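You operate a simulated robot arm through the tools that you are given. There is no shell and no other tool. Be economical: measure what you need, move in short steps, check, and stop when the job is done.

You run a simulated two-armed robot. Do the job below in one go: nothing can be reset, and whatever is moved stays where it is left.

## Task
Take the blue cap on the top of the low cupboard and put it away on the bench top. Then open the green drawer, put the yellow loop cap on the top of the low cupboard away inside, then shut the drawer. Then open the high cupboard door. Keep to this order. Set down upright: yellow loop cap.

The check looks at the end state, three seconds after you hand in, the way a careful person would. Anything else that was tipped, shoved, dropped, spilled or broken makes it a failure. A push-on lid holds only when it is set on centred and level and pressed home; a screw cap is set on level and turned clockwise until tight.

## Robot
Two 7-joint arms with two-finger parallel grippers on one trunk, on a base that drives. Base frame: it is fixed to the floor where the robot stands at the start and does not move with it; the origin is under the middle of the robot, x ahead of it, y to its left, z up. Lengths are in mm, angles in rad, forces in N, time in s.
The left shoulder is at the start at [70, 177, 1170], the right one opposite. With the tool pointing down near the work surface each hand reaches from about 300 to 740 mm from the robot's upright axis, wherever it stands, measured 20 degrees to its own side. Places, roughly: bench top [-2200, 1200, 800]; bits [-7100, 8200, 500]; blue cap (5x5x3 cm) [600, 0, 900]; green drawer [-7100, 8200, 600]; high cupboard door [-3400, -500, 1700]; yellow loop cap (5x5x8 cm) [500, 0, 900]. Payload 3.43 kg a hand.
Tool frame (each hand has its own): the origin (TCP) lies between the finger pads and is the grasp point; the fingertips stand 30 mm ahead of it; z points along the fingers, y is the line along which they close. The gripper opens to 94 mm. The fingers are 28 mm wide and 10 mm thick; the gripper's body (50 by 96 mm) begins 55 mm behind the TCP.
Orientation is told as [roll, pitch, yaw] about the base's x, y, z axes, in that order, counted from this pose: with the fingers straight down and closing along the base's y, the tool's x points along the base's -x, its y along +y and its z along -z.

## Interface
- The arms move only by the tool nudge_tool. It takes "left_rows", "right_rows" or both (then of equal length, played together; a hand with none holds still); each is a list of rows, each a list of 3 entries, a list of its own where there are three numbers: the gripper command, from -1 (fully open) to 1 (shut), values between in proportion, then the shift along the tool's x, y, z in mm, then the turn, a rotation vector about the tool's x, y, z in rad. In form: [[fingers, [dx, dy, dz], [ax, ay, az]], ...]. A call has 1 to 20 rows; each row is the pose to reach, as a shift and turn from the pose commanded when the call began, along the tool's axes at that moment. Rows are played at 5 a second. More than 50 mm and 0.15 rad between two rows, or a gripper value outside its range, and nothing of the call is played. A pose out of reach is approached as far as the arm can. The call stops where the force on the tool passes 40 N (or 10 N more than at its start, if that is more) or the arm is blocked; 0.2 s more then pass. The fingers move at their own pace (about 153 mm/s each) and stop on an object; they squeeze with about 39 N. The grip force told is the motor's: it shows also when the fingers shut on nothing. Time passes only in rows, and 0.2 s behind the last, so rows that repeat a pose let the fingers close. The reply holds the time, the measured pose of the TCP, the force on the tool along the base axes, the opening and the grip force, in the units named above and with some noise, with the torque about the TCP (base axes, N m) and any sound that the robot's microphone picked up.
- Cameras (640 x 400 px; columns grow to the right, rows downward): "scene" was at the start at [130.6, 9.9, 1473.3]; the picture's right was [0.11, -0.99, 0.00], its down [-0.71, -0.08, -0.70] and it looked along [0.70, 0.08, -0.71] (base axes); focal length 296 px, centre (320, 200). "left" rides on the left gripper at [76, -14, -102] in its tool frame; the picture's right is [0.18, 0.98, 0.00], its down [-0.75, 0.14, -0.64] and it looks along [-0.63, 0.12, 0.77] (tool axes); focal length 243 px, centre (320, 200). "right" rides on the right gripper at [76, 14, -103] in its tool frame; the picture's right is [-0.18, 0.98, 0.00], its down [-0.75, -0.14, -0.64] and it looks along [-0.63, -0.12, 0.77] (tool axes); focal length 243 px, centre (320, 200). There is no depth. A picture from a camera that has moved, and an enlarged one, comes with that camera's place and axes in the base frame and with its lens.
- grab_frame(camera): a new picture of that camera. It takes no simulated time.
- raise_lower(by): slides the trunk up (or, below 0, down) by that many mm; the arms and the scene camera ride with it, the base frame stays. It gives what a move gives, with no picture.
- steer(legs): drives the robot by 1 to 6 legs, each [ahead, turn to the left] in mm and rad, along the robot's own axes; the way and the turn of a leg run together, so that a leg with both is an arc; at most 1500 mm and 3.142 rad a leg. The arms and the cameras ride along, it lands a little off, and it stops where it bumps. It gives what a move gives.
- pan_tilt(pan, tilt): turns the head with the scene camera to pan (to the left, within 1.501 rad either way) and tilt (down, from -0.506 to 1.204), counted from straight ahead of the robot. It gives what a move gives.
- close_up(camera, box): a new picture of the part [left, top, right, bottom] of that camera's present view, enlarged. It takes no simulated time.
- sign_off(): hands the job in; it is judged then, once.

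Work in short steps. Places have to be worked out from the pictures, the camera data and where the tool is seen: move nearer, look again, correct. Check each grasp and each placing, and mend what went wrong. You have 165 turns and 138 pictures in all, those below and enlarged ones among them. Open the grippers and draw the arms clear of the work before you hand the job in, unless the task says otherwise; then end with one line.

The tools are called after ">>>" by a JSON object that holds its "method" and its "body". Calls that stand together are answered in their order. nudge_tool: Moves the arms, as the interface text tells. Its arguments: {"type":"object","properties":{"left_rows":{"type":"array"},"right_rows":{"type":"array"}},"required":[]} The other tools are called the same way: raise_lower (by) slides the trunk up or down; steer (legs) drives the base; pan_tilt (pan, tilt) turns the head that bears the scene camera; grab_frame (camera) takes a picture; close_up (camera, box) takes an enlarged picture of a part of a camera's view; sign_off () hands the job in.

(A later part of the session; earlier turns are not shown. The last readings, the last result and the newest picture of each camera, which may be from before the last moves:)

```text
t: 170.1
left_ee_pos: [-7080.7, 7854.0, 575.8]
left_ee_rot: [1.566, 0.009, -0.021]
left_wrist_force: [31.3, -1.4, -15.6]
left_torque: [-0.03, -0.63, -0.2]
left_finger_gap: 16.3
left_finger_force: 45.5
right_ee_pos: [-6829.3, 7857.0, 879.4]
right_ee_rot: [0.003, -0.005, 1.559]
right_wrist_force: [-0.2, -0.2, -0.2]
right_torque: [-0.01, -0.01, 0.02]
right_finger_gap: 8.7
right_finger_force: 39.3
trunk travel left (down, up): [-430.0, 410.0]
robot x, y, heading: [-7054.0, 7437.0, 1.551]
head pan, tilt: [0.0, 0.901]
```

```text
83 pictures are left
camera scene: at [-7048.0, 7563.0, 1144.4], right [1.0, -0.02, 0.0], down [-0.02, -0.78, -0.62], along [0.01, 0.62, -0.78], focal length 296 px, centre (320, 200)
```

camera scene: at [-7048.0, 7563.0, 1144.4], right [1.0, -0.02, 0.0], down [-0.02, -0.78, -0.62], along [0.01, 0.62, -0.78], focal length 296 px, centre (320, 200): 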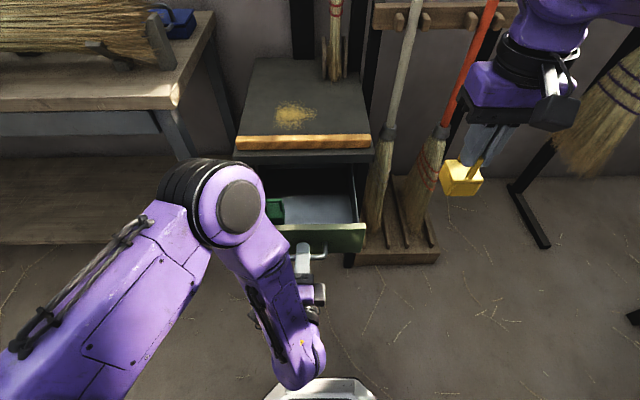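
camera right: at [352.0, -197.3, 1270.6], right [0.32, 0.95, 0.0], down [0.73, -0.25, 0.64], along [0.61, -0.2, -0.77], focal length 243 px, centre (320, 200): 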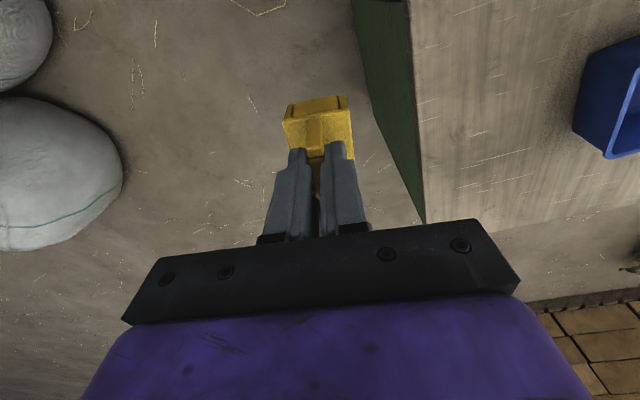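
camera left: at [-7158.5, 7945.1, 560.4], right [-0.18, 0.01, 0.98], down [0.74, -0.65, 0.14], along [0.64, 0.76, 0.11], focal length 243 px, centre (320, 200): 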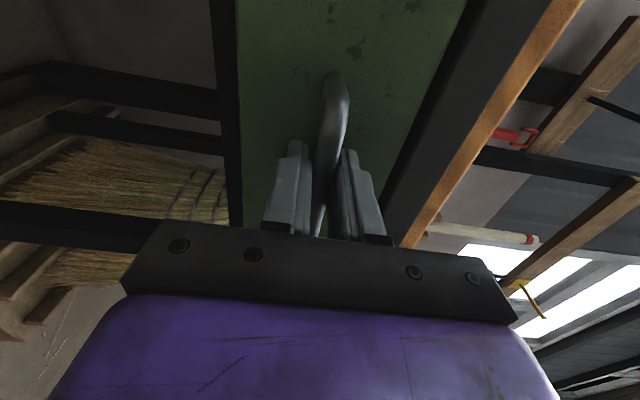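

The drawer is out about 190 mm, with some side load from drift. I'll relieve it, open the fingers, back off and move the left hand aside.

>>> {"method": "nudge_tool", "body": {"left_rows": [[1, [-2, -2, 0], [0, 0, 0]], [1, [-4, -2, 1], [0, 0, 0]], [0.6, [-4, -2, 1], [0, 0, 0]], [0.1, [-4, -2, 1], [0, 0, 0]], [-0.2, [-4, -2, 1], [0, 0, 0]], [-0.2, [-4, -2, 0], [0, 0, 0]], [-0.2, [-4, -2, -15], [0, 0, 0]], [-0.2, [-4, -2, -30], [0, 0, 0]], [-0.2, [-4, -2, -45], [0, 0, 0]]]}}

>>> {"method": "close_up", "body": {"camera": "scene", "box": [220, 110, 420, 260]}}

```text
t: 172.1
left_ee_pos: [-7081.3, 7820.7, 573.6]
left_ee_rot: [1.563, 0.01, -0.017]
left_wrist_force: [0.1, -0.2, -0.3]
left_torque: [0.03, -0.01, -0.02]
left_finger_gap: 56.6
left_finger_force: 0.1
left hand out of reach, approached as far as the arm can: row 9
right_ee_pos: [-6831.5, 7855.3, 880.8]
right_ee_rot: [0.001, -0.005, 1.559]
right_wrist_force: [-0.9, 0.2, 0.1]
right_torque: [0.03, 0.02, -0.03]
right_finger_gap: 8.6
right_finger_force: 39.0
trunk travel left (down, up): [-430.0, 410.0]
robot x, y, heading: [-7050.1, 7435.8, 1.552]
head pan, tilt: [0.0, 0.901]
```

```text
2.67 times, centred on (320, 185) of scene
camera zoom: at [-7051.2, 7561.8, 1144.8], right [1.0, -0.02, 0.0], down [-0.02, -0.78, -0.62], along [0.01, 0.62, -0.78], focal length 790 px, centre (320, 240)
```

zoom: 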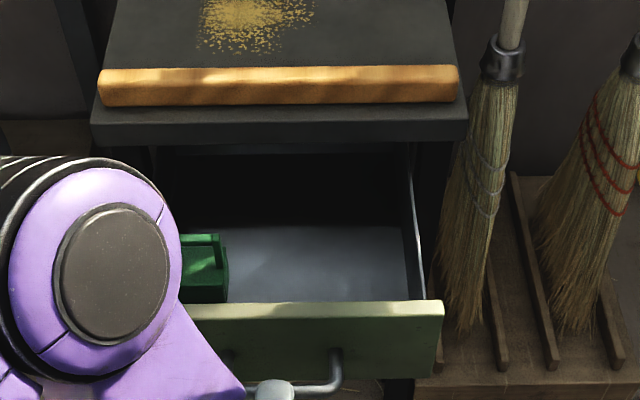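

The left hand is at its inner reach limit, so I'll back the base 70 mm to free the fingers from the handle.

>>> {"method": "steer", "body": {"legs": [[-70, 0]]}}

>>> {"method": "nudge_tool", "body": {"left_rows": [[-0.2, [40, 0, 0], [0, 0, 0]], [-0.2, [85, 0, 0], [0, 0, 0]], [-0.2, [130, 10, 0], [0, 0, 0]], [-0.2, [175, 20, 0], [0, 0, 0]], [-0.2, [220, 30, 0], [0, 0, 0]], [-0.2, [260, 40, 0], [0, 0, 0]]]}}

>>> {"method": "grab_frame", "body": {"camera": "scene"}}

```text
t: 173.1
left_ee_pos: [-7080.9, 7750.0, 573.1]
left_ee_rot: [1.566, 0.005, -0.02]
left_wrist_force: [-0.5, 0.1, -0.1]
left_torque: [0.0, 0.01, -0.02]
left_finger_gap: 56.6
left_finger_force: 0.1
right_ee_pos: [-6832.8, 7783.3, 881.0]
right_ee_rot: [0.002, -0.006, 1.556]
right_wrist_force: [-0.9, 0.1, 0.3]
right_torque: [0.03, 0.0, -0.01]
right_finger_gap: 9.1
right_finger_force: 39.0
trunk travel left (down, up): [-430.0, 410.0]
robot x, y, heading: [-7054.9, 7364.1, 1.548]
head pan, tilt: [0.0, 0.901]
```

```text
t: 174.5
left_ee_pos: [-7338.3, 7777.6, 618.0]
left_ee_rot: [1.562, 0.007, -0.018]
left_wrist_force: [0.0, -0.5, -0.9]
left_torque: [0.01, 0.0, -0.01]
left_finger_gap: 56.4
left_finger_force: 0.1
left hand out of reach, approached as far as the arm can: row 4, 5, 6
right_ee_pos: [-6832.8, 7782.3, 881.2]
right_ee_rot: [0.003, -0.006, 1.556]
right_wrist_force: [0.6, 0.5, -0.2]
right_torque: [-0.03, -0.02, 0.03]
right_finger_gap: 9.1
right_finger_force: 39.2
trunk travel left (down, up): [-430.0, 410.0]
robot x, y, heading: [-7055.8, 7364.4, 1.55]
head pan, tilt: [0.0, 0.901]
```

```text
81 pictures are left
camera scene: at [-7052.8, 7490.8, 1144.8], right [1.0, -0.02, 0.0], down [-0.02, -0.78, -0.62], along [0.01, 0.62, -0.78], focal length 296 px, centre (320, 200)
```

scene: 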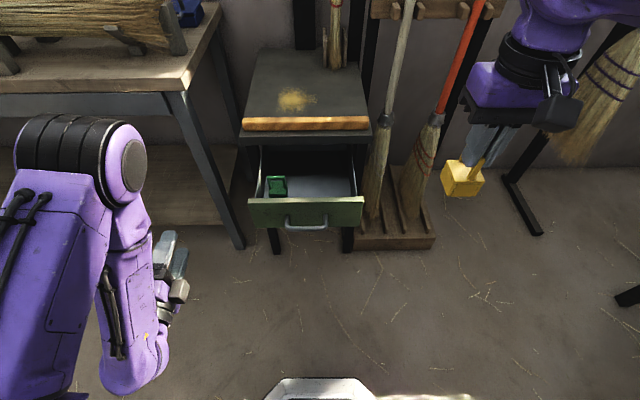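

The drawer is open and the left hand is clear. Free floor inside spans roughly x -7130…-6953, so I'll aim the yellow cap at [-7035, 7990] and move it above at z≈800 first.

>>> {"method": "nudge_tool", "body": {"right_rows": [[1, [0, 45, 0], [0, 0, 0]], [1, [0, 90, 0], [0, 0, 0]], [1, [0, 135, 0], [0, 0, 0]], [1, [-25, 170, 0], [0, 0, 0]], [1, [-65, 195, 0], [0, 0, 0]], [1, [-105, 205, 20], [0, 0, 0]], [1, [-145, 205, 40], [0, 0, 0]], [1, [-180, 205, 60], [0, 0, 0]], [1, [-205, 205, 80], [0, 0, 0]]]}}

>>> {"method": "grab_frame", "body": {"camera": "scene"}}

>>> {"method": "grab_frame", "body": {"camera": "right"}}

```text
t: 176.5
left_ee_pos: [-7337.5, 7778.8, 617.7]
left_ee_rot: [1.561, 0.007, -0.019]
left_wrist_force: [0.2, 0.1, 0.3]
left_torque: [0.02, 0.0, 0.02]
left_finger_gap: 56.4
left_finger_force: 0.1
right_ee_pos: [-7032.5, 7994.9, 801.4]
right_ee_rot: [-0.001, -0.004, 1.556]
right_wrist_force: [-0.4, -0.3, 0.3]
right_torque: [-0.03, 0.03, 0.02]
right_finger_gap: 9.0
right_finger_force: 38.6
trunk travel left (down, up): [-430.0, 410.0]
robot x, y, heading: [-7054.6, 7362.6, 1.55]
head pan, tilt: [0.0, 0.901]
```

```text
80 pictures are left
camera scene: at [-7053.2, 7492.5, 1144.7], right [1.0, -0.02, 0.0], down [-0.01, -0.78, -0.62], along [0.01, 0.62, -0.78], focal length 296 px, centre (320, 200)
```

scene: 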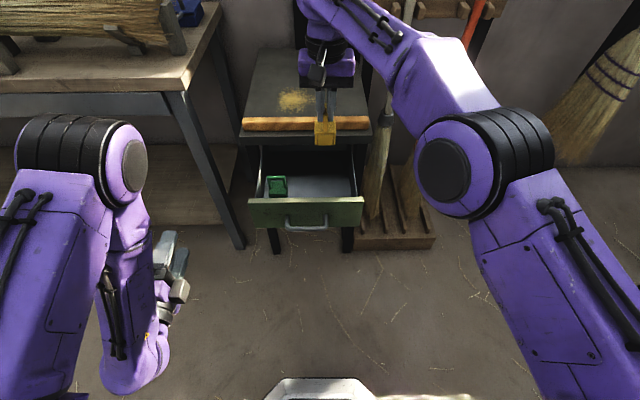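

```text
79 pictures are left
camera right: at [-7047.9, 7918.4, 903.0], right [-0.98, 0.2, 0.0], down [0.15, 0.75, 0.64], along [0.13, 0.63, -0.76], focal length 243 px, centre (320, 200)
```

right: 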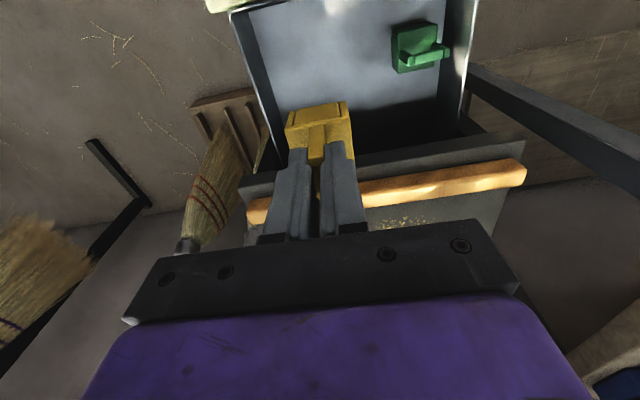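

The cap hangs over the free part of the drawer: green cap at x≈-7144, drawer right wall ≈-6968, stand top edge y≈8078. I'll descend to z≈665.

>>> {"method": "nudge_tool", "body": {"right_rows": [[1, [5, 4, 35], [0, 0, 0]], [1, [6, 6, 70], [0, 0, 0]], [1, [6, 6, 100], [0, 0, 0]], [1, [6, 6, 120], [0, 0, 0]], [1, [6, 6, 135], [0, 0, 0]]]}}

>>> {"method": "close_up", "body": {"camera": "scene", "box": [220, 90, 420, 240]}}

>>> {"method": "grab_frame", "body": {"camera": "right"}}

```text
t: 177.7
left_ee_pos: [-7337.6, 7778.2, 617.5]
left_ee_rot: [1.563, 0.008, -0.019]
left_wrist_force: [-0.8, -0.4, -0.4]
left_torque: [0.0, 0.03, 0.02]
left_finger_gap: 56.7
left_finger_force: 0.0
right_ee_pos: [-7041.0, 7987.2, 666.4]
right_ee_rot: [0.001, -0.008, 1.557]
right_wrist_force: [0.1, 0.5, 0.1]
right_torque: [0.0, -0.02, -0.02]
right_finger_gap: 8.7
right_finger_force: 39.5
trunk travel left (down, up): [-430.0, 410.0]
robot x, y, heading: [-7057.0, 7367.6, 1.548]
head pan, tilt: [0.0, 0.901]
```

```text
2.67 times, centred on (320, 165) of scene
camera zoom: at [-7053.2, 7491.5, 1144.8], right [1.0, -0.02, 0.0], down [-0.01, -0.78, -0.62], along [0.01, 0.62, -0.78], focal length 790 px, centre (320, 293)
```

zoom: 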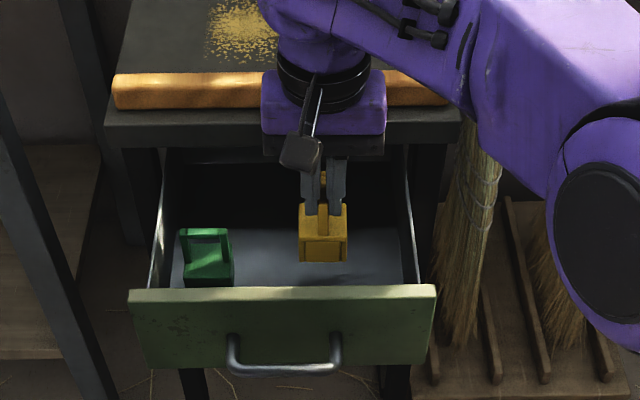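

```text
77 pictures are left
camera right: at [-7056.3, 7911.2, 768.2], right [-0.98, 0.2, 0.0], down [0.15, 0.75, 0.65], along [0.13, 0.63, -0.76], focal length 243 px, centre (320, 200)
```

right: 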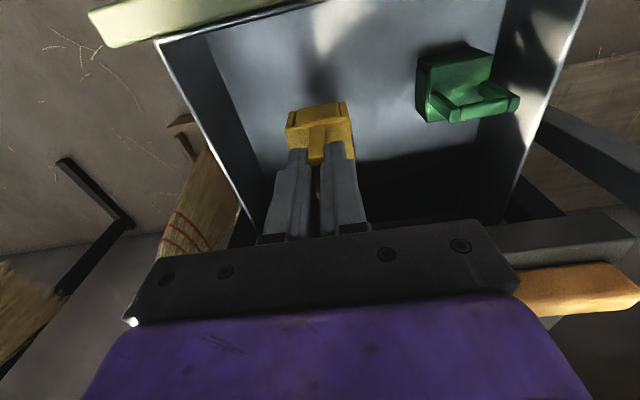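

The cap is well inside the drawer area and clear of everything. I'll lower in small steps, watching the force.

>>> {"method": "nudge_tool", "body": {"right_rows": [[1, [0, 0, 5], [0, 0, 0]], [1, [0, 0, 10], [0, 0, 0]], [1, [0, 0, 15], [0, 0, 0]]]}}

>>> {"method": "close_up", "body": {"camera": "scene", "box": [270, 130, 370, 210]}}

```text
t: 178.5
left_ee_pos: [-7337.9, 7777.3, 617.5]
left_ee_rot: [1.562, 0.007, -0.019]
left_wrist_force: [-0.1, 0.6, 0.6]
left_torque: [-0.03, 0.03, 0.01]
left_finger_gap: 56.2
left_finger_force: 0.1
right_ee_pos: [-7040.8, 7988.4, 652.0]
right_ee_rot: [0.002, -0.007, 1.557]
right_wrist_force: [-0.1, 0.9, -0.9]
right_torque: [0.03, -0.01, 0.01]
right_finger_gap: 8.7
right_finger_force: 38.6
trunk travel left (down, up): [-430.0, 410.0]
robot x, y, heading: [-7056.4, 7364.5, 1.552]
head pan, tilt: [0.0, 0.901]
```

```text
5.00 times, centred on (320, 170) of scene
camera zoom: at [-7053.3, 7491.3, 1144.8], right [1.0, -0.02, 0.0], down [-0.01, -0.78, -0.62], along [0.01, 0.62, -0.78], focal length 1481 px, centre (320, 350)
```

zoom: 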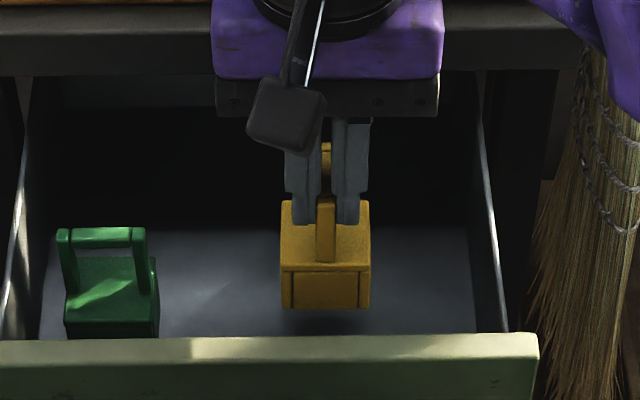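

>>> {"method": "nudge_tool", "body": {"right_rows": [[1, [0, 0, 4], [0, 0, 0]], [1, [0, 0, 8], [0, 0, 0]], [1, [0, 0, 12], [0, 0, 0]]]}}

```text
t: 179.3
left_ee_pos: [-7338.0, 7777.0, 618.8]
left_ee_rot: [1.563, 0.008, -0.019]
left_wrist_force: [0.6, -0.4, -0.3]
left_torque: [0.02, -0.05, 0.0]
left_finger_gap: 56.6
left_finger_force: 0.1
right_ee_pos: [-7040.7, 7986.8, 639.8]
right_ee_rot: [0.002, -0.004, 1.557]
right_wrist_force: [0.4, -0.3, 0.0]
right_torque: [0.0, 0.04, -0.01]
right_finger_gap: 8.9
right_finger_force: 38.8
trunk travel left (down, up): [-430.0, 410.0]
robot x, y, heading: [-7055.3, 7361.6, 1.552]
head pan, tilt: [0.0, 0.901]
```

No contact force yet; continuing down in 3 mm steps.

>>> {"method": "nudge_tool", "body": {"right_rows": [[1, [0, 0, 3], [0, 0, 0]], [1, [0, 0, 6], [0, 0, 0]], [1, [0, 0, 9], [0, 0, 0]]]}}

>>> {"method": "close_up", "body": {"camera": "scene", "box": [270, 130, 370, 210]}}

```text
t: 180.1
left_ee_pos: [-7338.4, 7778.4, 618.5]
left_ee_rot: [1.562, 0.005, -0.017]
left_wrist_force: [0.6, 0.2, 0.3]
left_torque: [-0.01, 0.01, 0.01]
left_finger_gap: 56.3
left_finger_force: 0.1
right_ee_pos: [-7039.9, 7986.6, 630.5]
right_ee_rot: [0.0, -0.004, 1.558]
right_wrist_force: [-0.7, -0.8, -0.2]
right_torque: [-0.01, 0.0, 0.01]
right_finger_gap: 8.7
right_finger_force: 39.3
trunk travel left (down, up): [-430.0, 410.0]
robot x, y, heading: [-7057.6, 7361.9, 1.552]
head pan, tilt: [0.0, 0.901]
```

```text
5.00 times, centred on (320, 170) of scene
camera zoom: at [-7053.2, 7491.3, 1144.8], right [1.0, -0.02, 0.0], down [-0.01, -0.78, -0.62], along [0.01, 0.62, -0.78], focal length 1481 px, centre (320, 350)
```

zoom: 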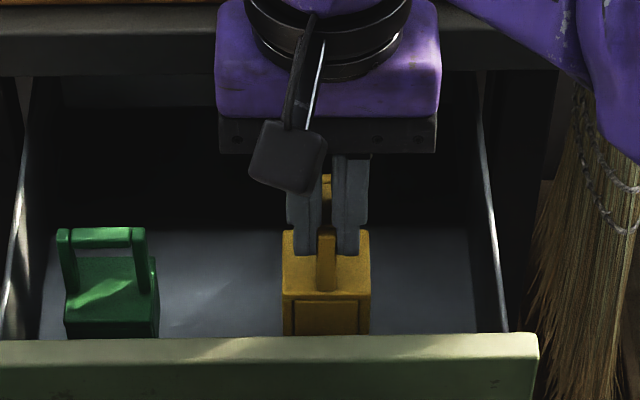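

>>> {"method": "nudge_tool", "body": {"right_rows": [[1, [0, 0, 3], [0, 0, 0]], [1, [0, 0, 6], [0, 0, 0]], [1, [0, 0, 9], [0, 0, 0]]]}}

```text
t: 180.9
left_ee_pos: [-7337.5, 7778.4, 618.4]
left_ee_rot: [1.562, 0.006, -0.019]
left_wrist_force: [-0.5, 0.6, 0.0]
left_torque: [-0.02, 0.02, -0.01]
left_finger_gap: 56.5
left_finger_force: 0.2
right_ee_pos: [-7040.0, 7987.5, 622.3]
right_ee_rot: [0.001, -0.007, 1.557]
right_wrist_force: [0.3, -1.0, -0.3]
right_torque: [0.0, 0.02, 0.0]
right_finger_gap: 9.1
right_finger_force: 39.7
trunk travel left (down, up): [-430.0, 410.0]
robot x, y, heading: [-7058.2, 7362.4, 1.554]
head pan, tilt: [0.0, 0.901]
```

>>> {"method": "nudge_tool", "body": {"right_rows": [[1, [0, 0, 3], [0, 0, 0]], [1, [0, 0, 6], [0, 0, 0]], [1, [0, 0, 9], [0, 0, 0]]]}}

>>> {"method": "grab_frame", "body": {"camera": "right"}}

```text
t: 181.7
left_ee_pos: [-7337.2, 7776.2, 620.6]
left_ee_rot: [1.566, 0.008, -0.021]
left_wrist_force: [-0.4, 0.0, 0.6]
left_torque: [-0.03, 0.04, 0.0]
left_finger_gap: 56.4
left_finger_force: 0.1
right_ee_pos: [-7040.2, 7986.7, 618.6]
right_ee_rot: [0.002, -0.016, 1.557]
right_wrist_force: [0.0, 1.8, 30.5]
right_torque: [-0.21, -0.05, 0.02]
right_finger_gap: 8.8
right_finger_force: 39.0
trunk travel left (down, up): [-430.0, 410.0]
robot x, y, heading: [-7054.7, 7366.5, 1.553]
head pan, tilt: [0.0, 0.901]
```

```text
74 pictures are left
camera right: at [-7055.7, 7909.6, 719.2], right [-0.98, 0.2, 0.01], down [0.15, 0.74, 0.65], along [0.13, 0.64, -0.76], focal length 243 px, centre (320, 200)
```

right: 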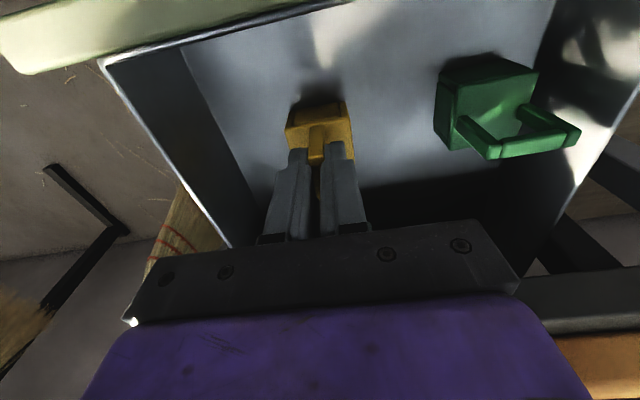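

Contact with the drawer floor at z≈620 (30 N). I'll ease back, open a little so the fingers clear the loop, and lift away.

>>> {"method": "nudge_tool", "body": {"right_rows": [[1, [0, 0, -5], [0, 0, 0]], [0.8, [0, 0, -5], [0, 0, 0]], [0.5, [0, 0, -5], [0, 0, 0]], [0.4, [0, 0, -5], [0, 0, 0]], [0.4, [0, 0, -5], [0, 0, 0]], [0.4, [0, 0, -20], [0, 0, 0]], [0.4, [0, 0, -45], [0, 0, 0]], [0.4, [0, 0, -80], [0, 0, 0]], [0.4, [0, 0, -125], [0, 0, 0]], [0.4, [0, 0, -170], [0, 0, 0]]]}}

>>> {"method": "grab_frame", "body": {"camera": "right"}}

>>> {"method": "close_up", "body": {"camera": "scene", "box": [220, 90, 420, 240]}}

```text
t: 183.9
left_ee_pos: [-7337.8, 7777.6, 617.8]
left_ee_rot: [1.562, 0.006, -0.019]
left_wrist_force: [-1.1, 0.2, 0.3]
left_torque: [-0.03, -0.01, 0.0]
left_finger_gap: 56.3
left_finger_force: 0.1
right_ee_pos: [-7041.0, 7986.6, 783.4]
right_ee_rot: [0.0, -0.007, 1.557]
right_wrist_force: [0.1, 0.2, 1.2]
right_torque: [0.03, 0.0, 0.0]
right_finger_gap: 27.9
right_finger_force: 0.2
trunk travel left (down, up): [-430.0, 410.0]
robot x, y, heading: [-7056.5, 7366.7, 1.555]
head pan, tilt: [0.0, 0.901]
```

```text
73 pictures are left
camera right: at [-7056.6, 7910.9, 884.8], right [-0.98, 0.2, 0.0], down [0.15, 0.75, 0.65], along [0.13, 0.63, -0.76], focal length 243 px, centre (320, 200)
```

right: 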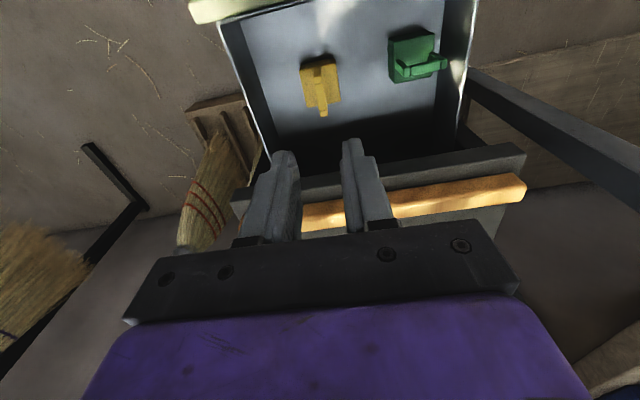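

```text
2.67 times, centred on (320, 165) of scene
camera zoom: at [-7053.2, 7490.7, 1144.8], right [1.0, -0.02, 0.0], down [-0.01, -0.78, -0.62], along [0.01, 0.62, -0.78], focal length 790 px, centre (320, 293)
```

zoom: 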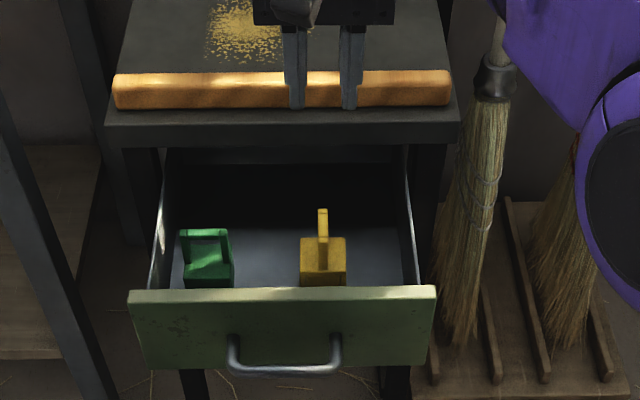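

The yellow cap stands upright in the drawer. I'll draw the right hand back to its side, then bring the closed left hand in front of the drawer face above the handle.

>>> {"method": "nudge_tool", "body": {"right_rows": [[0.4, [0, 0, -40], [0, 0, 0]], [0.4, [30, 0, -80], [0, 0, 0]], [0.4, [70, 0, -100], [0, 0, 0]], [0.4, [110, -20, -100], [0, 0, 0]], [0.4, [150, -50, -100], [0, 0, 0]], [0.4, [190, -90, -100], [0, 0, 0]], [0.4, [200, -135, -100], [0, 0, 0]], [0.4, [200, -180, -100], [0, 0, 0]], [0.4, [200, -220, -100], [0, 0, 0]]]}}

>>> {"method": "nudge_tool", "body": {"left_rows": [[0.5, [-40, -5, 0], [0, 0, 0]], [1, [-80, -8, 0], [0, 0, 0]], [1, [-125, -10, 0], [0, 0, 0]], [1, [-170, -10, 0], [0, 0, 0]], [1, [-215, -10, 0], [0, 0, 0]], [1, [-265, -10, 0], [0, 0, 0]]]}}

>>> {"method": "grab_frame", "body": {"camera": "scene"}}

>>> {"method": "grab_frame", "body": {"camera": "left"}}

```text
refused: row 6 steps farther than a row can; nothing moved
```

```text
t: 185.3
left_ee_pos: [-7071.9, 7771.5, 608.7]
left_ee_rot: [1.564, 0.008, -0.018]
left_wrist_force: [-0.1, -0.4, 0.4]
left_torque: [0.0, 0.0, 0.02]
left_finger_gap: 0.0
left_finger_force: 32.8
right_ee_pos: [-7040.3, 7988.1, 782.3]
right_ee_rot: [0.002, -0.005, 1.559]
right_wrist_force: [-0.3, -0.2, -0.6]
right_torque: [0.0, 0.03, -0.01]
right_finger_gap: 28.3
right_finger_force: 0.1
trunk travel left (down, up): [-430.0, 410.0]
robot x, y, heading: [-7055.6, 7363.3, 1.549]
head pan, tilt: [0.0, 0.901]
```

```text
71 pictures are left
camera scene: at [-7052.5, 7491.3, 1144.8], right [1.0, -0.02, 0.0], down [-0.02, -0.78, -0.62], along [0.01, 0.62, -0.78], focal length 296 px, centre (320, 200)
```

scene: 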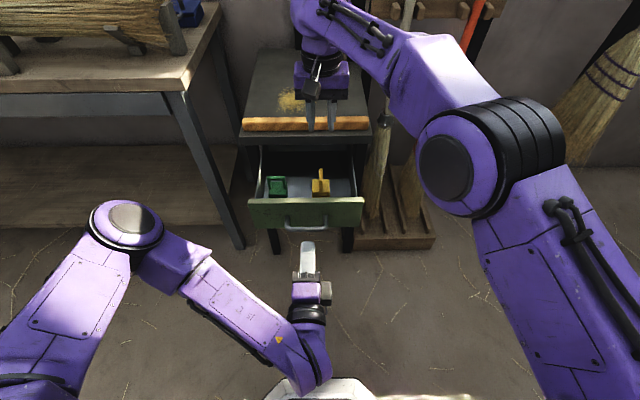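

```text
70 pictures are left
camera left: at [-7150.0, 7671.5, 596.0], right [-0.18, 0.01, 0.98], down [0.74, -0.66, 0.14], along [0.65, 0.76, 0.11], focal length 243 px, centre (320, 200)
```

left: 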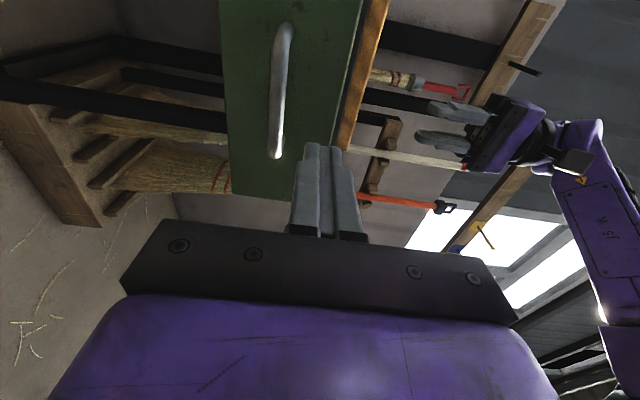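

The right hand's move was refused (one step too long), so I'll redo it with shorter steps first.

>>> {"method": "nudge_tool", "body": {"right_rows": [[0.4, [0, 0, -40], [0, 0, 0]], [0.4, [20, 0, -80], [0, 0, 0]], [0.4, [60, 0, -100], [0, 0, 0]], [0.4, [100, -10, -100], [0, 0, 0]], [0.4, [130, -40, -100], [0, 0, 0]], [0.4, [160, -75, -100], [0, 0, 0]], [0.4, [185, -110, -100], [0, 0, 0]], [0.4, [200, -150, -100], [0, 0, 0]], [0.4, [200, -190, -100], [0, 0, 0]], [0.4, [200, -220, -100], [0, 0, 0]]]}}

>>> {"method": "nudge_tool", "body": {"left_rows": [[1, [0, 0, 30], [0, 0, 0]], [1, [0, 0, 60], [0, 0, 0]], [1, [0, 0, 85], [0, 0, 0]], [1, [0, 0, 105], [0, 0, 0]], [1, [0, 0, 125], [0, 0, 0]]]}}

>>> {"method": "grab_frame", "body": {"camera": "scene"}}

```text
t: 187.5
left_ee_pos: [-7071.6, 7773.0, 607.5]
left_ee_rot: [1.565, 0.008, -0.018]
left_wrist_force: [-0.7, -0.2, 0.4]
left_torque: [0.0, -0.02, 0.02]
left_finger_gap: 0.0
left_finger_force: 32.5
right_ee_pos: [-6822.6, 7781.6, 883.6]
right_ee_rot: [0.003, -0.006, 1.558]
right_wrist_force: [0.3, 0.1, 0.3]
right_torque: [-0.02, 0.02, -0.01]
right_finger_gap: 28.1
right_finger_force: 0.1
trunk travel left (down, up): [-430.0, 410.0]
robot x, y, heading: [-7057.6, 7362.9, 1.551]
head pan, tilt: [0.0, 0.901]
```

```text
t: 188.7
left_ee_pos: [-7072.5, 7896.1, 608.7]
left_ee_rot: [1.565, 0.007, -0.02]
left_wrist_force: [0.4, -0.2, -1.0]
left_torque: [-0.01, 0.01, 0.0]
left_finger_gap: 0.0
left_finger_force: 33.1
right_ee_pos: [-6823.7, 7782.7, 882.5]
right_ee_rot: [0.001, -0.007, 1.556]
right_wrist_force: [0.0, 0.4, 0.9]
right_torque: [-0.02, 0.0, -0.02]
right_finger_gap: 28.2
right_finger_force: 0.1
trunk travel left (down, up): [-430.0, 410.0]
robot x, y, heading: [-7056.3, 7367.8, 1.555]
head pan, tilt: [0.0, 0.901]
```

```text
69 pictures are left
camera scene: at [-7052.7, 7491.1, 1144.8], right [1.0, -0.02, 0.0], down [-0.01, -0.78, -0.62], along [0.01, 0.62, -0.78], focal length 296 px, centre (320, 200)
```

scene: 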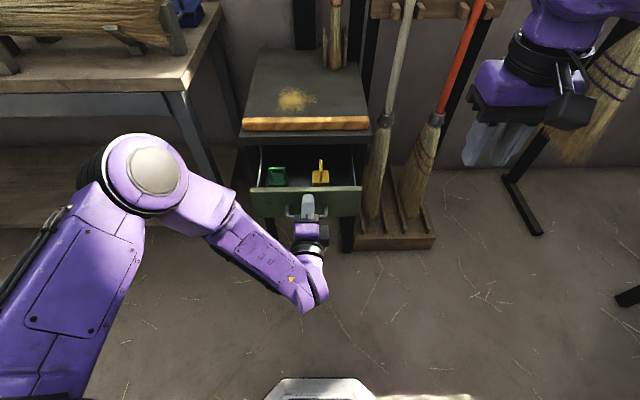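

The drawer slides in smoothly under the push. I'll continue slowly.

>>> {"method": "nudge_tool", "body": {"left_rows": [[1, [0, 0, 10], [0, 0, 0]], [1, [0, 0, 20], [0, 0, 0]], [1, [0, 0, 30], [0, 0, 0]], [1, [0, 0, 40], [0, 0, 0]], [1, [0, 0, 50], [0, 0, 0]], [1, [0, 0, 60], [0, 0, 0]], [1, [0, 0, 70], [0, 0, 0]], [1, [0, 0, 80], [0, 0, 0]], [1, [0, 0, 90], [0, 0, 0]], [1, [0, 0, 100], [0, 0, 0]], [1, [0, 0, 110], [0, 0, 0]]]}}

>>> {"method": "close_up", "body": {"camera": "scene", "box": [220, 90, 420, 240]}}

```text
t: 191.1
left_ee_pos: [-7069.2, 8007.6, 607.6]
left_ee_rot: [1.566, 0.006, -0.021]
left_wrist_force: [0.0, 0.4, 0.0]
left_torque: [0.05, 0.01, 0.01]
left_finger_gap: 0.0
left_finger_force: 33.3
right_ee_pos: [-6822.9, 7783.9, 883.0]
right_ee_rot: [0.002, -0.006, 1.558]
right_wrist_force: [0.1, -0.9, 1.1]
right_torque: [0.0, 0.02, 0.02]
right_finger_gap: 28.1
right_finger_force: 0.0
trunk travel left (down, up): [-430.0, 410.0]
robot x, y, heading: [-7054.2, 7365.7, 1.551]
head pan, tilt: [0.0, 0.901]
```

```text
2.67 times, centred on (320, 165) of scene
camera zoom: at [-7052.9, 7491.1, 1144.8], right [1.0, -0.02, 0.0], down [-0.01, -0.78, -0.62], along [0.01, 0.62, -0.78], focal length 790 px, centre (320, 293)
```

zoom: 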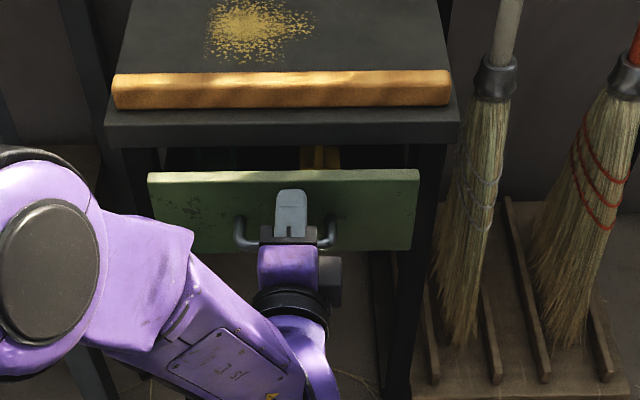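

About 50 mm remain; the loop passes under the top. Continuing gently until it seats.

>>> {"method": "nudge_tool", "body": {"left_rows": [[1, [0, 0, 9], [0, 0, 0]], [1, [0, 0, 18], [0, 0, 0]], [1, [0, 0, 27], [0, 0, 0]], [1, [0, 0, 35], [0, 0, 0]], [1, [0, 0, 41], [0, 0, 0]], [1, [0, 0, 46], [0, 0, 0]], [1, [0, 0, 50], [0, 0, 0]], [1, [0, 0, 53], [0, 0, 0]]]}}

>>> {"method": "close_up", "body": {"camera": "scene", "box": [220, 90, 420, 240]}}

```text
t: 193.0
left_ee_pos: [-7068.6, 8053.4, 606.4]
left_ee_rot: [1.562, 0.008, -0.022]
left_wrist_force: [-3.6, -21.3, 11.1]
left_torque: [0.4, 0.17, 0.41]
left_finger_gap: 0.1
left_finger_force: 32.8
right_ee_pos: [-6824.5, 7779.5, 886.4]
right_ee_rot: [0.0, -0.011, 1.559]
right_wrist_force: [-0.7, -0.6, 0.6]
right_torque: [-0.05, 0.0, -0.04]
right_finger_gap: 28.5
right_finger_force: 0.1
trunk travel left (down, up): [-430.0, 410.0]
robot x, y, heading: [-7053.2, 7363.4, 1.552]
head pan, tilt: [0.0, 0.901]
stopped in row 8 (left hand): the force on the tool passed its limit at 44 N (the readings are from after the stop); the commanded pose is now the measured one
```

```text
2.67 times, centred on (320, 165) of scene
camera zoom: at [-7053.6, 7485.8, 1145.6], right [1.0, -0.02, 0.0], down [-0.01, -0.78, -0.62], along [0.01, 0.62, -0.78], focal length 790 px, centre (320, 293)
```

zoom: 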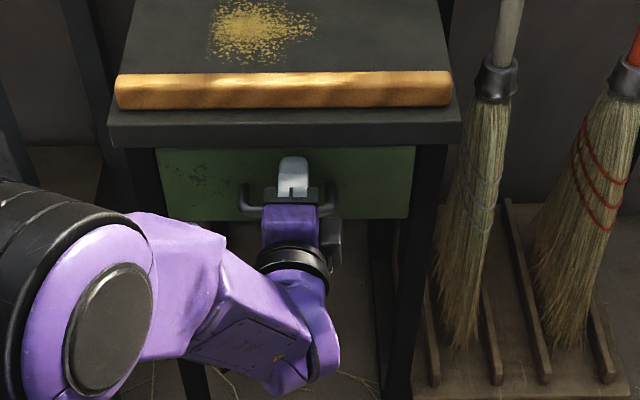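

The drawer seated with a 44 N stop. I'll back the left hand away and check the drawer.

>>> {"method": "nudge_tool", "body": {"left_rows": [[1, [0, 0, -20], [0, 0, 0]], [1, [0, 0, -60], [0, 0, 0]], [1, [0, 0, -105], [0, 0, 0]], [1, [0, 0, -150], [0, 0, 0]], [1, [0, 0, -195], [0, 0, 0]], [1, [0, 0, -240], [0, 0, 0]], [1, [40, 0, -265], [0, 0, 0]], [1, [80, 0, -265], [0, 0, 0]], [1, [120, 0, -265], [0, 0, 0]], [1, [165, 0, -265], [0, 0, 0]], [1, [210, 0, -265], [0, 0, 0]]]}}

>>> {"method": "grab_frame", "body": {"camera": "scene"}}

```text
t: 195.4
left_ee_pos: [-7288.4, 7793.5, 610.1]
left_ee_rot: [1.556, 0.007, -0.02]
left_wrist_force: [0.0, 0.0, -0.5]
left_torque: [-0.03, -0.01, 0.01]
left_finger_gap: 0.1
left_finger_force: 32.8
right_ee_pos: [-6824.5, 7783.1, 883.9]
right_ee_rot: [0.002, -0.005, 1.556]
right_wrist_force: [-0.3, -0.4, -0.1]
right_torque: [0.0, -0.01, 0.02]
right_finger_gap: 28.2
right_finger_force: 0.0
trunk travel left (down, up): [-430.0, 410.0]
robot x, y, heading: [-7052.6, 7364.7, 1.554]
head pan, tilt: [0.0, 0.901]
```

```text
66 pictures are left
camera scene: at [-7053.7, 7490.5, 1144.8], right [1.0, -0.02, 0.0], down [-0.01, -0.78, -0.62], along [0.01, 0.62, -0.78], focal length 296 px, centre (320, 200)
```

scene: 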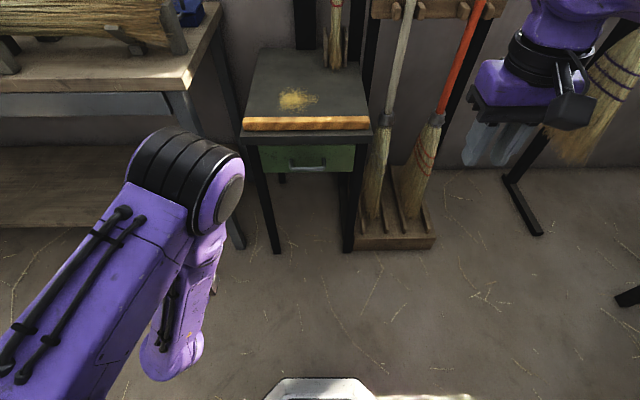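

The drawer is shut (the handle is back at its original place). Now I'll turn the left hand back to the downward travel pose, and raise the trunk again.

>>> {"method": "nudge_tool", "body": {"left_rows": [[1, [0, 20, 0], [0.0806, 0.0806, -0.0806]], [1, [0, 40, 0], [0.1612, 0.1612, -0.1612]], [1, [0, 60, 0], [0.2418, 0.2418, -0.2418]], [1, [0, 80, 0], [0.3224, 0.3224, -0.3224]], [1, [0, 100, 0], [0.403, 0.403, -0.403]], [1, [0, 120, 0], [0.4836, 0.4836, -0.4836]], [1, [0, 140, 0], [0.5642, 0.5642, -0.5642]], [1, [0, 160, 0], [0.6448, 0.6448, -0.6448]], [1, [0, 180, 0], [0.7254, 0.7254, -0.7254]], [1, [5, 200, 0], [0.806, 0.806, -0.806]], [1, [10, 220, 0], [0.8866, 0.8866, -0.8866]], [1, [15, 235, 0], [0.9672, 0.9672, -0.9672]], [1, [20, 245, 0], [1.0478, 1.0478, -1.0478]], [1, [25, 255, 0], [1.1284, 1.1284, -1.1284]], [1, [26, 260, 0], [1.209, 1.209, -1.209]]]}}

>>> {"method": "raise_lower", "body": {"by": 320}}

>>> {"method": "grab_frame", "body": {"camera": "scene"}}

```text
t: 198.6
left_ee_pos: [-7308.8, 7799.6, 867.7]
left_ee_rot: [0.005, 0.016, 1.551]
left_wrist_force: [-0.5, 0.1, 0.1]
left_torque: [0.02, 0.04, 0.01]
left_finger_gap: 0.0
left_finger_force: 32.8
left hand out of reach, approached as far as the arm can: row 2, 3, 4, 5, 6, 7
right_ee_pos: [-6824.6, 7783.3, 883.5]
right_ee_rot: [0.0, -0.005, 1.556]
right_wrist_force: [-0.2, 0.5, -1.0]
right_torque: [0.01, 0.02, 0.01]
right_finger_gap: 28.1
right_finger_force: 0.1
trunk travel left (down, up): [-430.0, 410.0]
robot x, y, heading: [-7055.2, 7365.2, 1.552]
head pan, tilt: [0.0, 0.901]
```

```text
t: 201.8
left_ee_pos: [-7308.9, 7799.6, 1188.5]
left_ee_rot: [0.007, 0.013, 1.55]
left_wrist_force: [1.1, -0.4, -0.4]
left_torque: [-0.02, 0.0, -0.03]
left_finger_gap: 0.0
left_finger_force: 33.2
right_ee_pos: [-6823.7, 7782.4, 1203.8]
right_ee_rot: [0.002, -0.006, 1.557]
right_wrist_force: [0.5, 0.0, -0.4]
right_torque: [0.01, 0.01, -0.02]
right_finger_gap: 28.1
right_finger_force: 0.0
trunk travel left (down, up): [-750.0, 90.0]
robot x, y, heading: [-7052.8, 7362.1, 1.548]
head pan, tilt: [0.0, 0.901]
```

```text
65 pictures are left
camera scene: at [-7053.3, 7490.5, 1464.8], right [1.0, -0.02, 0.0], down [-0.01, -0.78, -0.62], along [0.01, 0.62, -0.78], focal length 296 px, centre (320, 200)
```

scene: 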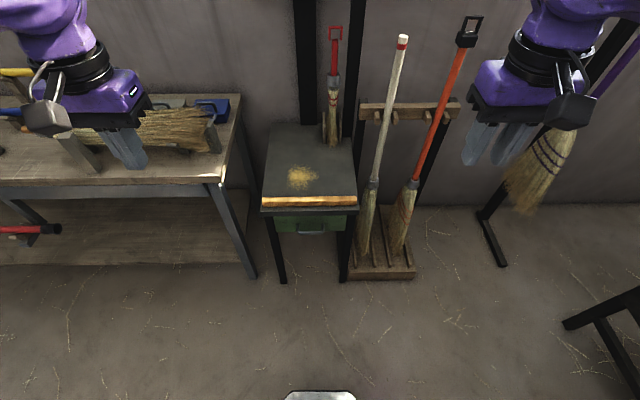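

Everything at the drawer is fine. I'll reverse 1260 mm, turn about, and drive back the way I came.

>>> {"method": "steer", "body": {"legs": [[-1260, 0]]}}

>>> {"method": "steer", "body": {"legs": [[0, -2.72]]}}

>>> {"method": "pan_tilt", "body": {"pan": 0.0, "tilt": 0.3}}

>>> {"method": "grab_frame", "body": {"camera": "scene"}}

```text
t: 208.0
left_ee_pos: [-7331.0, 6571.4, 1187.9]
left_ee_rot: [0.007, 0.015, 1.548]
left_wrist_force: [0.4, -0.3, 0.1]
left_torque: [0.02, -0.01, 0.01]
left_finger_gap: 0.1
left_finger_force: 33.1
right_ee_pos: [-6844.8, 6553.3, 1204.6]
right_ee_rot: [0.001, -0.005, 1.554]
right_wrist_force: [-0.3, -0.4, -0.1]
right_torque: [-0.01, 0.0, 0.01]
right_finger_gap: 28.2
right_finger_force: 0.0
trunk travel left (down, up): [-750.0, 90.0]
robot x, y, heading: [-7076.6, 6133.2, 1.551]
head pan, tilt: [0.0, 0.901]
```

```text
t: 214.6
left_ee_pos: [-6652.6, 5864.8, 1188.5]
left_ee_rot: [0.006, 0.012, -1.112]
left_wrist_force: [0.9, -0.7, -0.2]
left_torque: [-0.02, 0.0, 0.0]
left_finger_gap: 0.1
left_finger_force: 33.1
right_ee_pos: [-7089.3, 5655.9, 1204.3]
right_ee_rot: [0.001, -0.005, -1.105]
right_wrist_force: [0.0, 0.1, -1.3]
right_torque: [0.01, 0.02, 0.02]
right_finger_gap: 28.0
right_finger_force: 0.0
trunk travel left (down, up): [-750.0, 90.0]
robot x, y, heading: [-7079.3, 6133.5, -1.11]
head pan, tilt: [0.0, 0.901]
```

```text
t: 215.6
left_ee_pos: [-6652.1, 5864.8, 1188.2]
left_ee_rot: [0.007, 0.014, -1.112]
left_wrist_force: [0.0, -0.3, 0.0]
left_torque: [-0.01, -0.01, -0.01]
left_finger_gap: 0.2
left_finger_force: 33.3
right_ee_pos: [-7091.1, 5656.7, 1204.1]
right_ee_rot: [0.002, -0.006, -1.105]
right_wrist_force: [-1.0, 0.5, 0.3]
right_torque: [-0.04, -0.01, 0.01]
right_finger_gap: 28.2
right_finger_force: 0.0
trunk travel left (down, up): [-750.0, 90.0]
robot x, y, heading: [-7077.9, 6133.7, -1.106]
head pan, tilt: [0.0, 0.3]
```

```text
64 pictures are left
camera scene: at [-7014.8, 6007.1, 1517.0], right [-0.9, -0.45, 0.0], down [-0.13, 0.27, -0.95], along [0.43, -0.85, -0.3], focal length 296 px, centre (320, 200)
```

scene: 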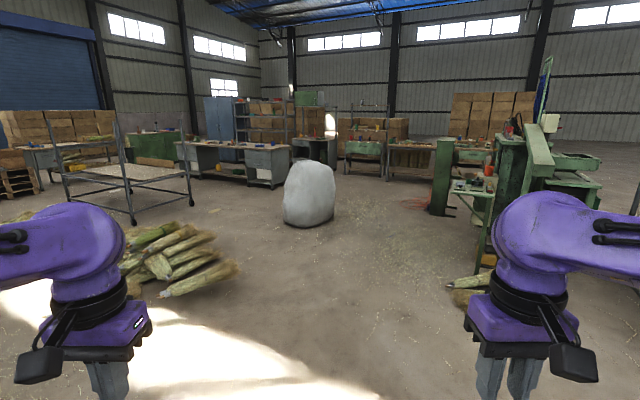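

Good overview: the high cupboard seems to be the green cabinet around (306, 99). I'll enlarge that area.

>>> {"method": "close_up", "body": {"camera": "scene", "box": [190, 70, 430, 220]}}

>>> {"method": "steer", "body": {"legs": [[0, -0.07], [1450, 0], [1450, 0], [0, 1.13]]}}

>>> {"method": "pan_tilt", "body": {"pan": -0.5, "tilt": 0.4}}

>>> {"method": "grab_frame", "body": {"camera": "scene"}}

```text
2.67 times, centred on (310, 145) of scene
camera zoom: at [-7014.8, 6007.1, 1517.0], right [-0.9, -0.45, 0.0], down [-0.13, 0.27, -0.95], along [0.43, -0.85, -0.3], focal length 790 px, centre (347, 347)
```

zoom: 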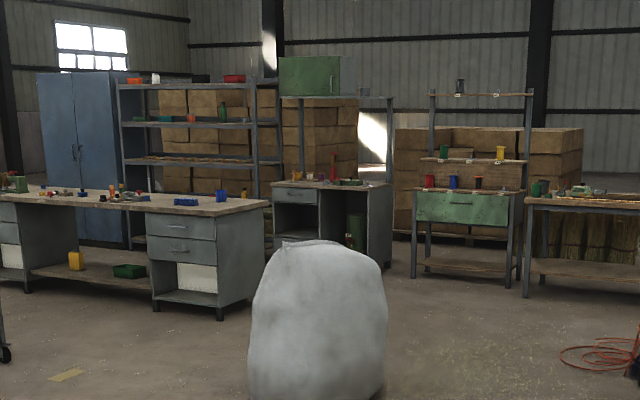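

```text
t: 233.1
left_ee_pos: [-5514.6, 3662.9, 1187.8]
left_ee_rot: [0.007, 0.015, -0.029]
left_wrist_force: [0.3, 0.3, 1.0]
left_torque: [-0.02, 0.01, 0.03]
left_finger_gap: 0.3
left_finger_force: 32.7
right_ee_pos: [-5535.8, 3176.6, 1203.5]
right_ee_rot: [0.001, -0.005, -0.021]
right_wrist_force: [0.1, 0.3, -0.3]
right_torque: [0.04, -0.02, 0.03]
right_finger_gap: 28.4
right_finger_force: 0.2
trunk travel left (down, up): [-750.0, 90.0]
robot x, y, heading: [-5956.1, 3412.4, -0.026]
head pan, tilt: [0.0, 0.3]
```

```text
t: 234.1
left_ee_pos: [-5514.8, 3662.0, 1188.2]
left_ee_rot: [0.006, 0.013, -0.028]
left_wrist_force: [-0.1, -0.2, 0.0]
left_torque: [0.05, -0.02, 0.01]
left_finger_gap: 0.1
left_finger_force: 32.9
right_ee_pos: [-5536.6, 3178.0, 1203.3]
right_ee_rot: [0.003, -0.005, -0.021]
right_wrist_force: [0.4, -0.5, -0.2]
right_torque: [0.02, -0.03, 0.04]
right_finger_gap: 28.1
right_finger_force: 0.0
trunk travel left (down, up): [-750.0, 90.0]
robot x, y, heading: [-5953.2, 3418.0, -0.028]
head pan, tilt: [-0.499, 0.4]
```

```text
62 pictures are left
camera scene: at [-5822.9, 3365.1, 1507.8], right [-0.5, -0.87, 0.0], down [-0.34, 0.19, -0.92], along [0.8, -0.46, -0.39], focal length 296 px, centre (320, 200)
```

scene: 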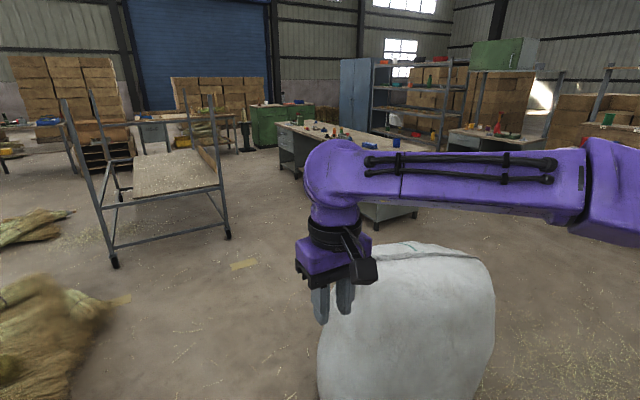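

The high cupboard is a green box on a frame above a grey desk, with a handle on its right side (−x end) and the hinge likely at +x. I'll drive on past the bag and then south between the bag and the bench end.

>>> {"method": "steer", "body": {"legs": [[1500, 0], [120, 0], [0, -1.543]]}}

>>> {"method": "pan_tilt", "body": {"pan": 0.0, "tilt": 0.4}}

>>> {"method": "grab_frame", "body": {"camera": "scene"}}

```text
t: 246.1
left_ee_pos: [-4073.0, 2950.8, 1187.5]
left_ee_rot: [0.007, 0.015, -1.566]
left_wrist_force: [0.5, 0.2, -0.2]
left_torque: [0.01, -0.04, 0.02]
left_finger_gap: 0.0
left_finger_force: 32.9
right_ee_pos: [-4558.4, 2955.3, 1203.8]
right_ee_rot: [0.002, -0.005, -1.559]
right_wrist_force: [0.6, 0.1, -0.3]
right_torque: [-0.02, 0.0, 0.01]
right_finger_gap: 28.1
right_finger_force: 0.0
trunk travel left (down, up): [-750.0, 90.0]
robot x, y, heading: [-4337.9, 3383.3, -1.565]
head pan, tilt: [-0.499, 0.4]
```

```text
t: 247.0
left_ee_pos: [-4072.8, 2950.5, 1187.3]
left_ee_rot: [0.006, 0.014, -1.566]
left_wrist_force: [0.4, -0.1, -0.8]
left_torque: [-0.01, 0.02, -0.01]
left_finger_gap: 0.1
left_finger_force: 33.0
right_ee_pos: [-4559.5, 2955.4, 1202.6]
right_ee_rot: [0.001, -0.008, -1.56]
right_wrist_force: [-0.5, 0.3, 0.1]
right_torque: [0.03, -0.01, -0.05]
right_finger_gap: 28.2
right_finger_force: 0.0
trunk travel left (down, up): [-750.0, 90.0]
robot x, y, heading: [-4339.8, 3376.0, -1.57]
head pan, tilt: [0.0, 0.4]
```

```text
61 pictures are left
camera scene: at [-4337.0, 3237.2, 1507.8], right [-1.0, -0.01, 0.0], down [0.0, 0.39, -0.92], along [0.01, -0.92, -0.39], focal length 296 px, centre (320, 200)
```

scene: 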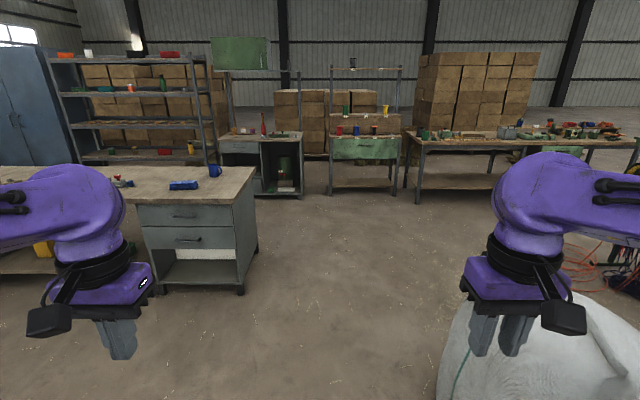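

Clear ahead. The cupboard spans roughly x -3700…-3090, z 1576…1870 at y≈-500. I'll drive south to y≈450 and look again.

>>> {"method": "steer", "body": {"legs": [[1500, 0], [1430, 0], [0, 0.5]]}}

>>> {"method": "pan_tilt", "body": {"pan": 0.15, "tilt": 0.1}}

>>> {"method": "grab_frame", "body": {"camera": "scene"}}

```text
t: 262.7
left_ee_pos: [-3880.5, 176.0, 1188.3]
left_ee_rot: [0.01, 0.013, -1.078]
left_wrist_force: [0.2, -0.3, 0.3]
left_torque: [-0.03, 0.01, -0.02]
left_finger_gap: 0.1
left_finger_force: 33.0
right_ee_pos: [-4311.3, -46.6, 1203.1]
right_ee_rot: [0.002, -0.005, -1.072]
right_wrist_force: [0.1, 0.1, 0.2]
right_torque: [-0.02, -0.01, 0.01]
right_finger_gap: 28.2
right_finger_force: 0.1
trunk travel left (down, up): [-750.0, 90.0]
robot x, y, heading: [-4314.0, 436.2, -1.077]
head pan, tilt: [0.0, 0.4]
```

```text
t: 263.5
left_ee_pos: [-3880.7, 176.5, 1187.4]
left_ee_rot: [0.007, 0.014, -1.077]
left_wrist_force: [-0.3, 0.2, -0.3]
left_torque: [0.05, 0.05, -0.03]
left_finger_gap: 0.1
left_finger_force: 32.4
right_ee_pos: [-4310.6, -46.2, 1204.0]
right_ee_rot: [0.002, -0.005, -1.071]
right_wrist_force: [-0.1, -0.5, 0.3]
right_torque: [0.03, -0.04, 0.02]
right_finger_gap: 28.1
right_finger_force: 0.0
trunk travel left (down, up): [-750.0, 90.0]
robot x, y, heading: [-4312.8, 430.5, -1.071]
head pan, tilt: [0.15, 0.099]
```

```text
60 pictures are left
camera scene: at [-4234.8, 315.7, 1535.7], right [-0.8, -0.6, 0.0], down [-0.06, 0.08, -0.99], along [0.6, -0.8, -0.1], focal length 296 px, centre (320, 200)
```

scene: 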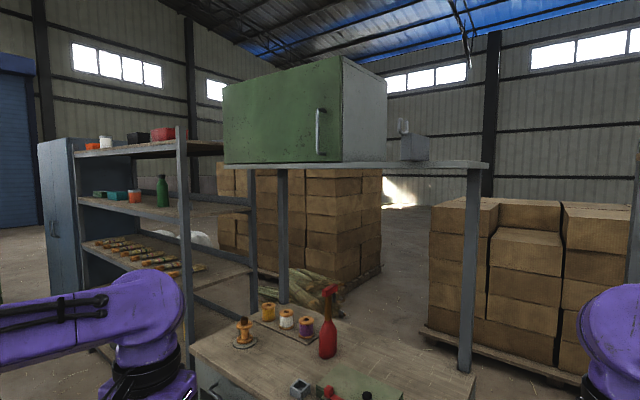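

The door has a vertical bar handle at ≈[-3635, -485, 1590…1740]; its face is at y≈-521, hinge at x≈-3044, and the desk front is at y≈-280. I'll stand at about (-3830, 90) facing -y, outside the door's swing, and use the left hand.

>>> {"method": "steer", "body": {"legs": [[0, 0.46], [590, 0], [0, -0.96]]}}

>>> {"method": "pan_tilt", "body": {"pan": 0.3, "tilt": 0.0}}

>>> {"method": "grab_frame", "body": {"camera": "scene"}}

```text
t: 270.6
left_ee_pos: [-3581.9, -338.3, 1188.0]
left_ee_rot: [0.01, 0.015, -1.584]
left_wrist_force: [0.1, 0.2, -0.4]
left_torque: [-0.02, 0.02, -0.02]
left_finger_gap: 0.2
left_finger_force: 33.1
right_ee_pos: [-4067.9, -326.7, 1202.6]
right_ee_rot: [0.001, -0.006, -1.576]
right_wrist_force: [0.4, 0.6, 0.5]
right_torque: [0.01, 0.01, -0.02]
right_finger_gap: 28.4
right_finger_force: 0.1
trunk travel left (down, up): [-750.0, 90.0]
robot x, y, heading: [-3841.2, 94.8, -1.576]
head pan, tilt: [0.15, 0.099]
```

```text
t: 271.2
left_ee_pos: [-3582.5, -338.4, 1187.7]
left_ee_rot: [0.009, 0.015, -1.584]
left_wrist_force: [-0.8, -0.6, 0.1]
left_torque: [-0.01, 0.02, 0.03]
left_finger_gap: 0.1
left_finger_force: 33.5
right_ee_pos: [-4068.8, -326.2, 1204.3]
right_ee_rot: [0.001, -0.005, -1.577]
right_wrist_force: [-0.3, 0.0, 0.0]
right_torque: [0.01, -0.01, -0.03]
right_finger_gap: 27.8
right_finger_force: 0.0
trunk travel left (down, up): [-750.0, 90.0]
robot x, y, heading: [-3838.2, 93.9, -1.581]
head pan, tilt: [0.3, 0.0]
```

```text
59 pictures are left
camera scene: at [-3814.8, -40.6, 1544.8], right [-0.96, -0.29, 0.0], down [0.0, 0.0, -1.0], along [0.29, -0.96, 0.0], focal length 296 px, centre (320, 200)
```

scene: 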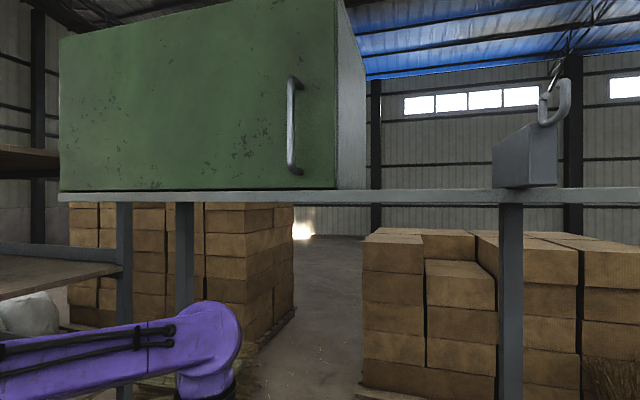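

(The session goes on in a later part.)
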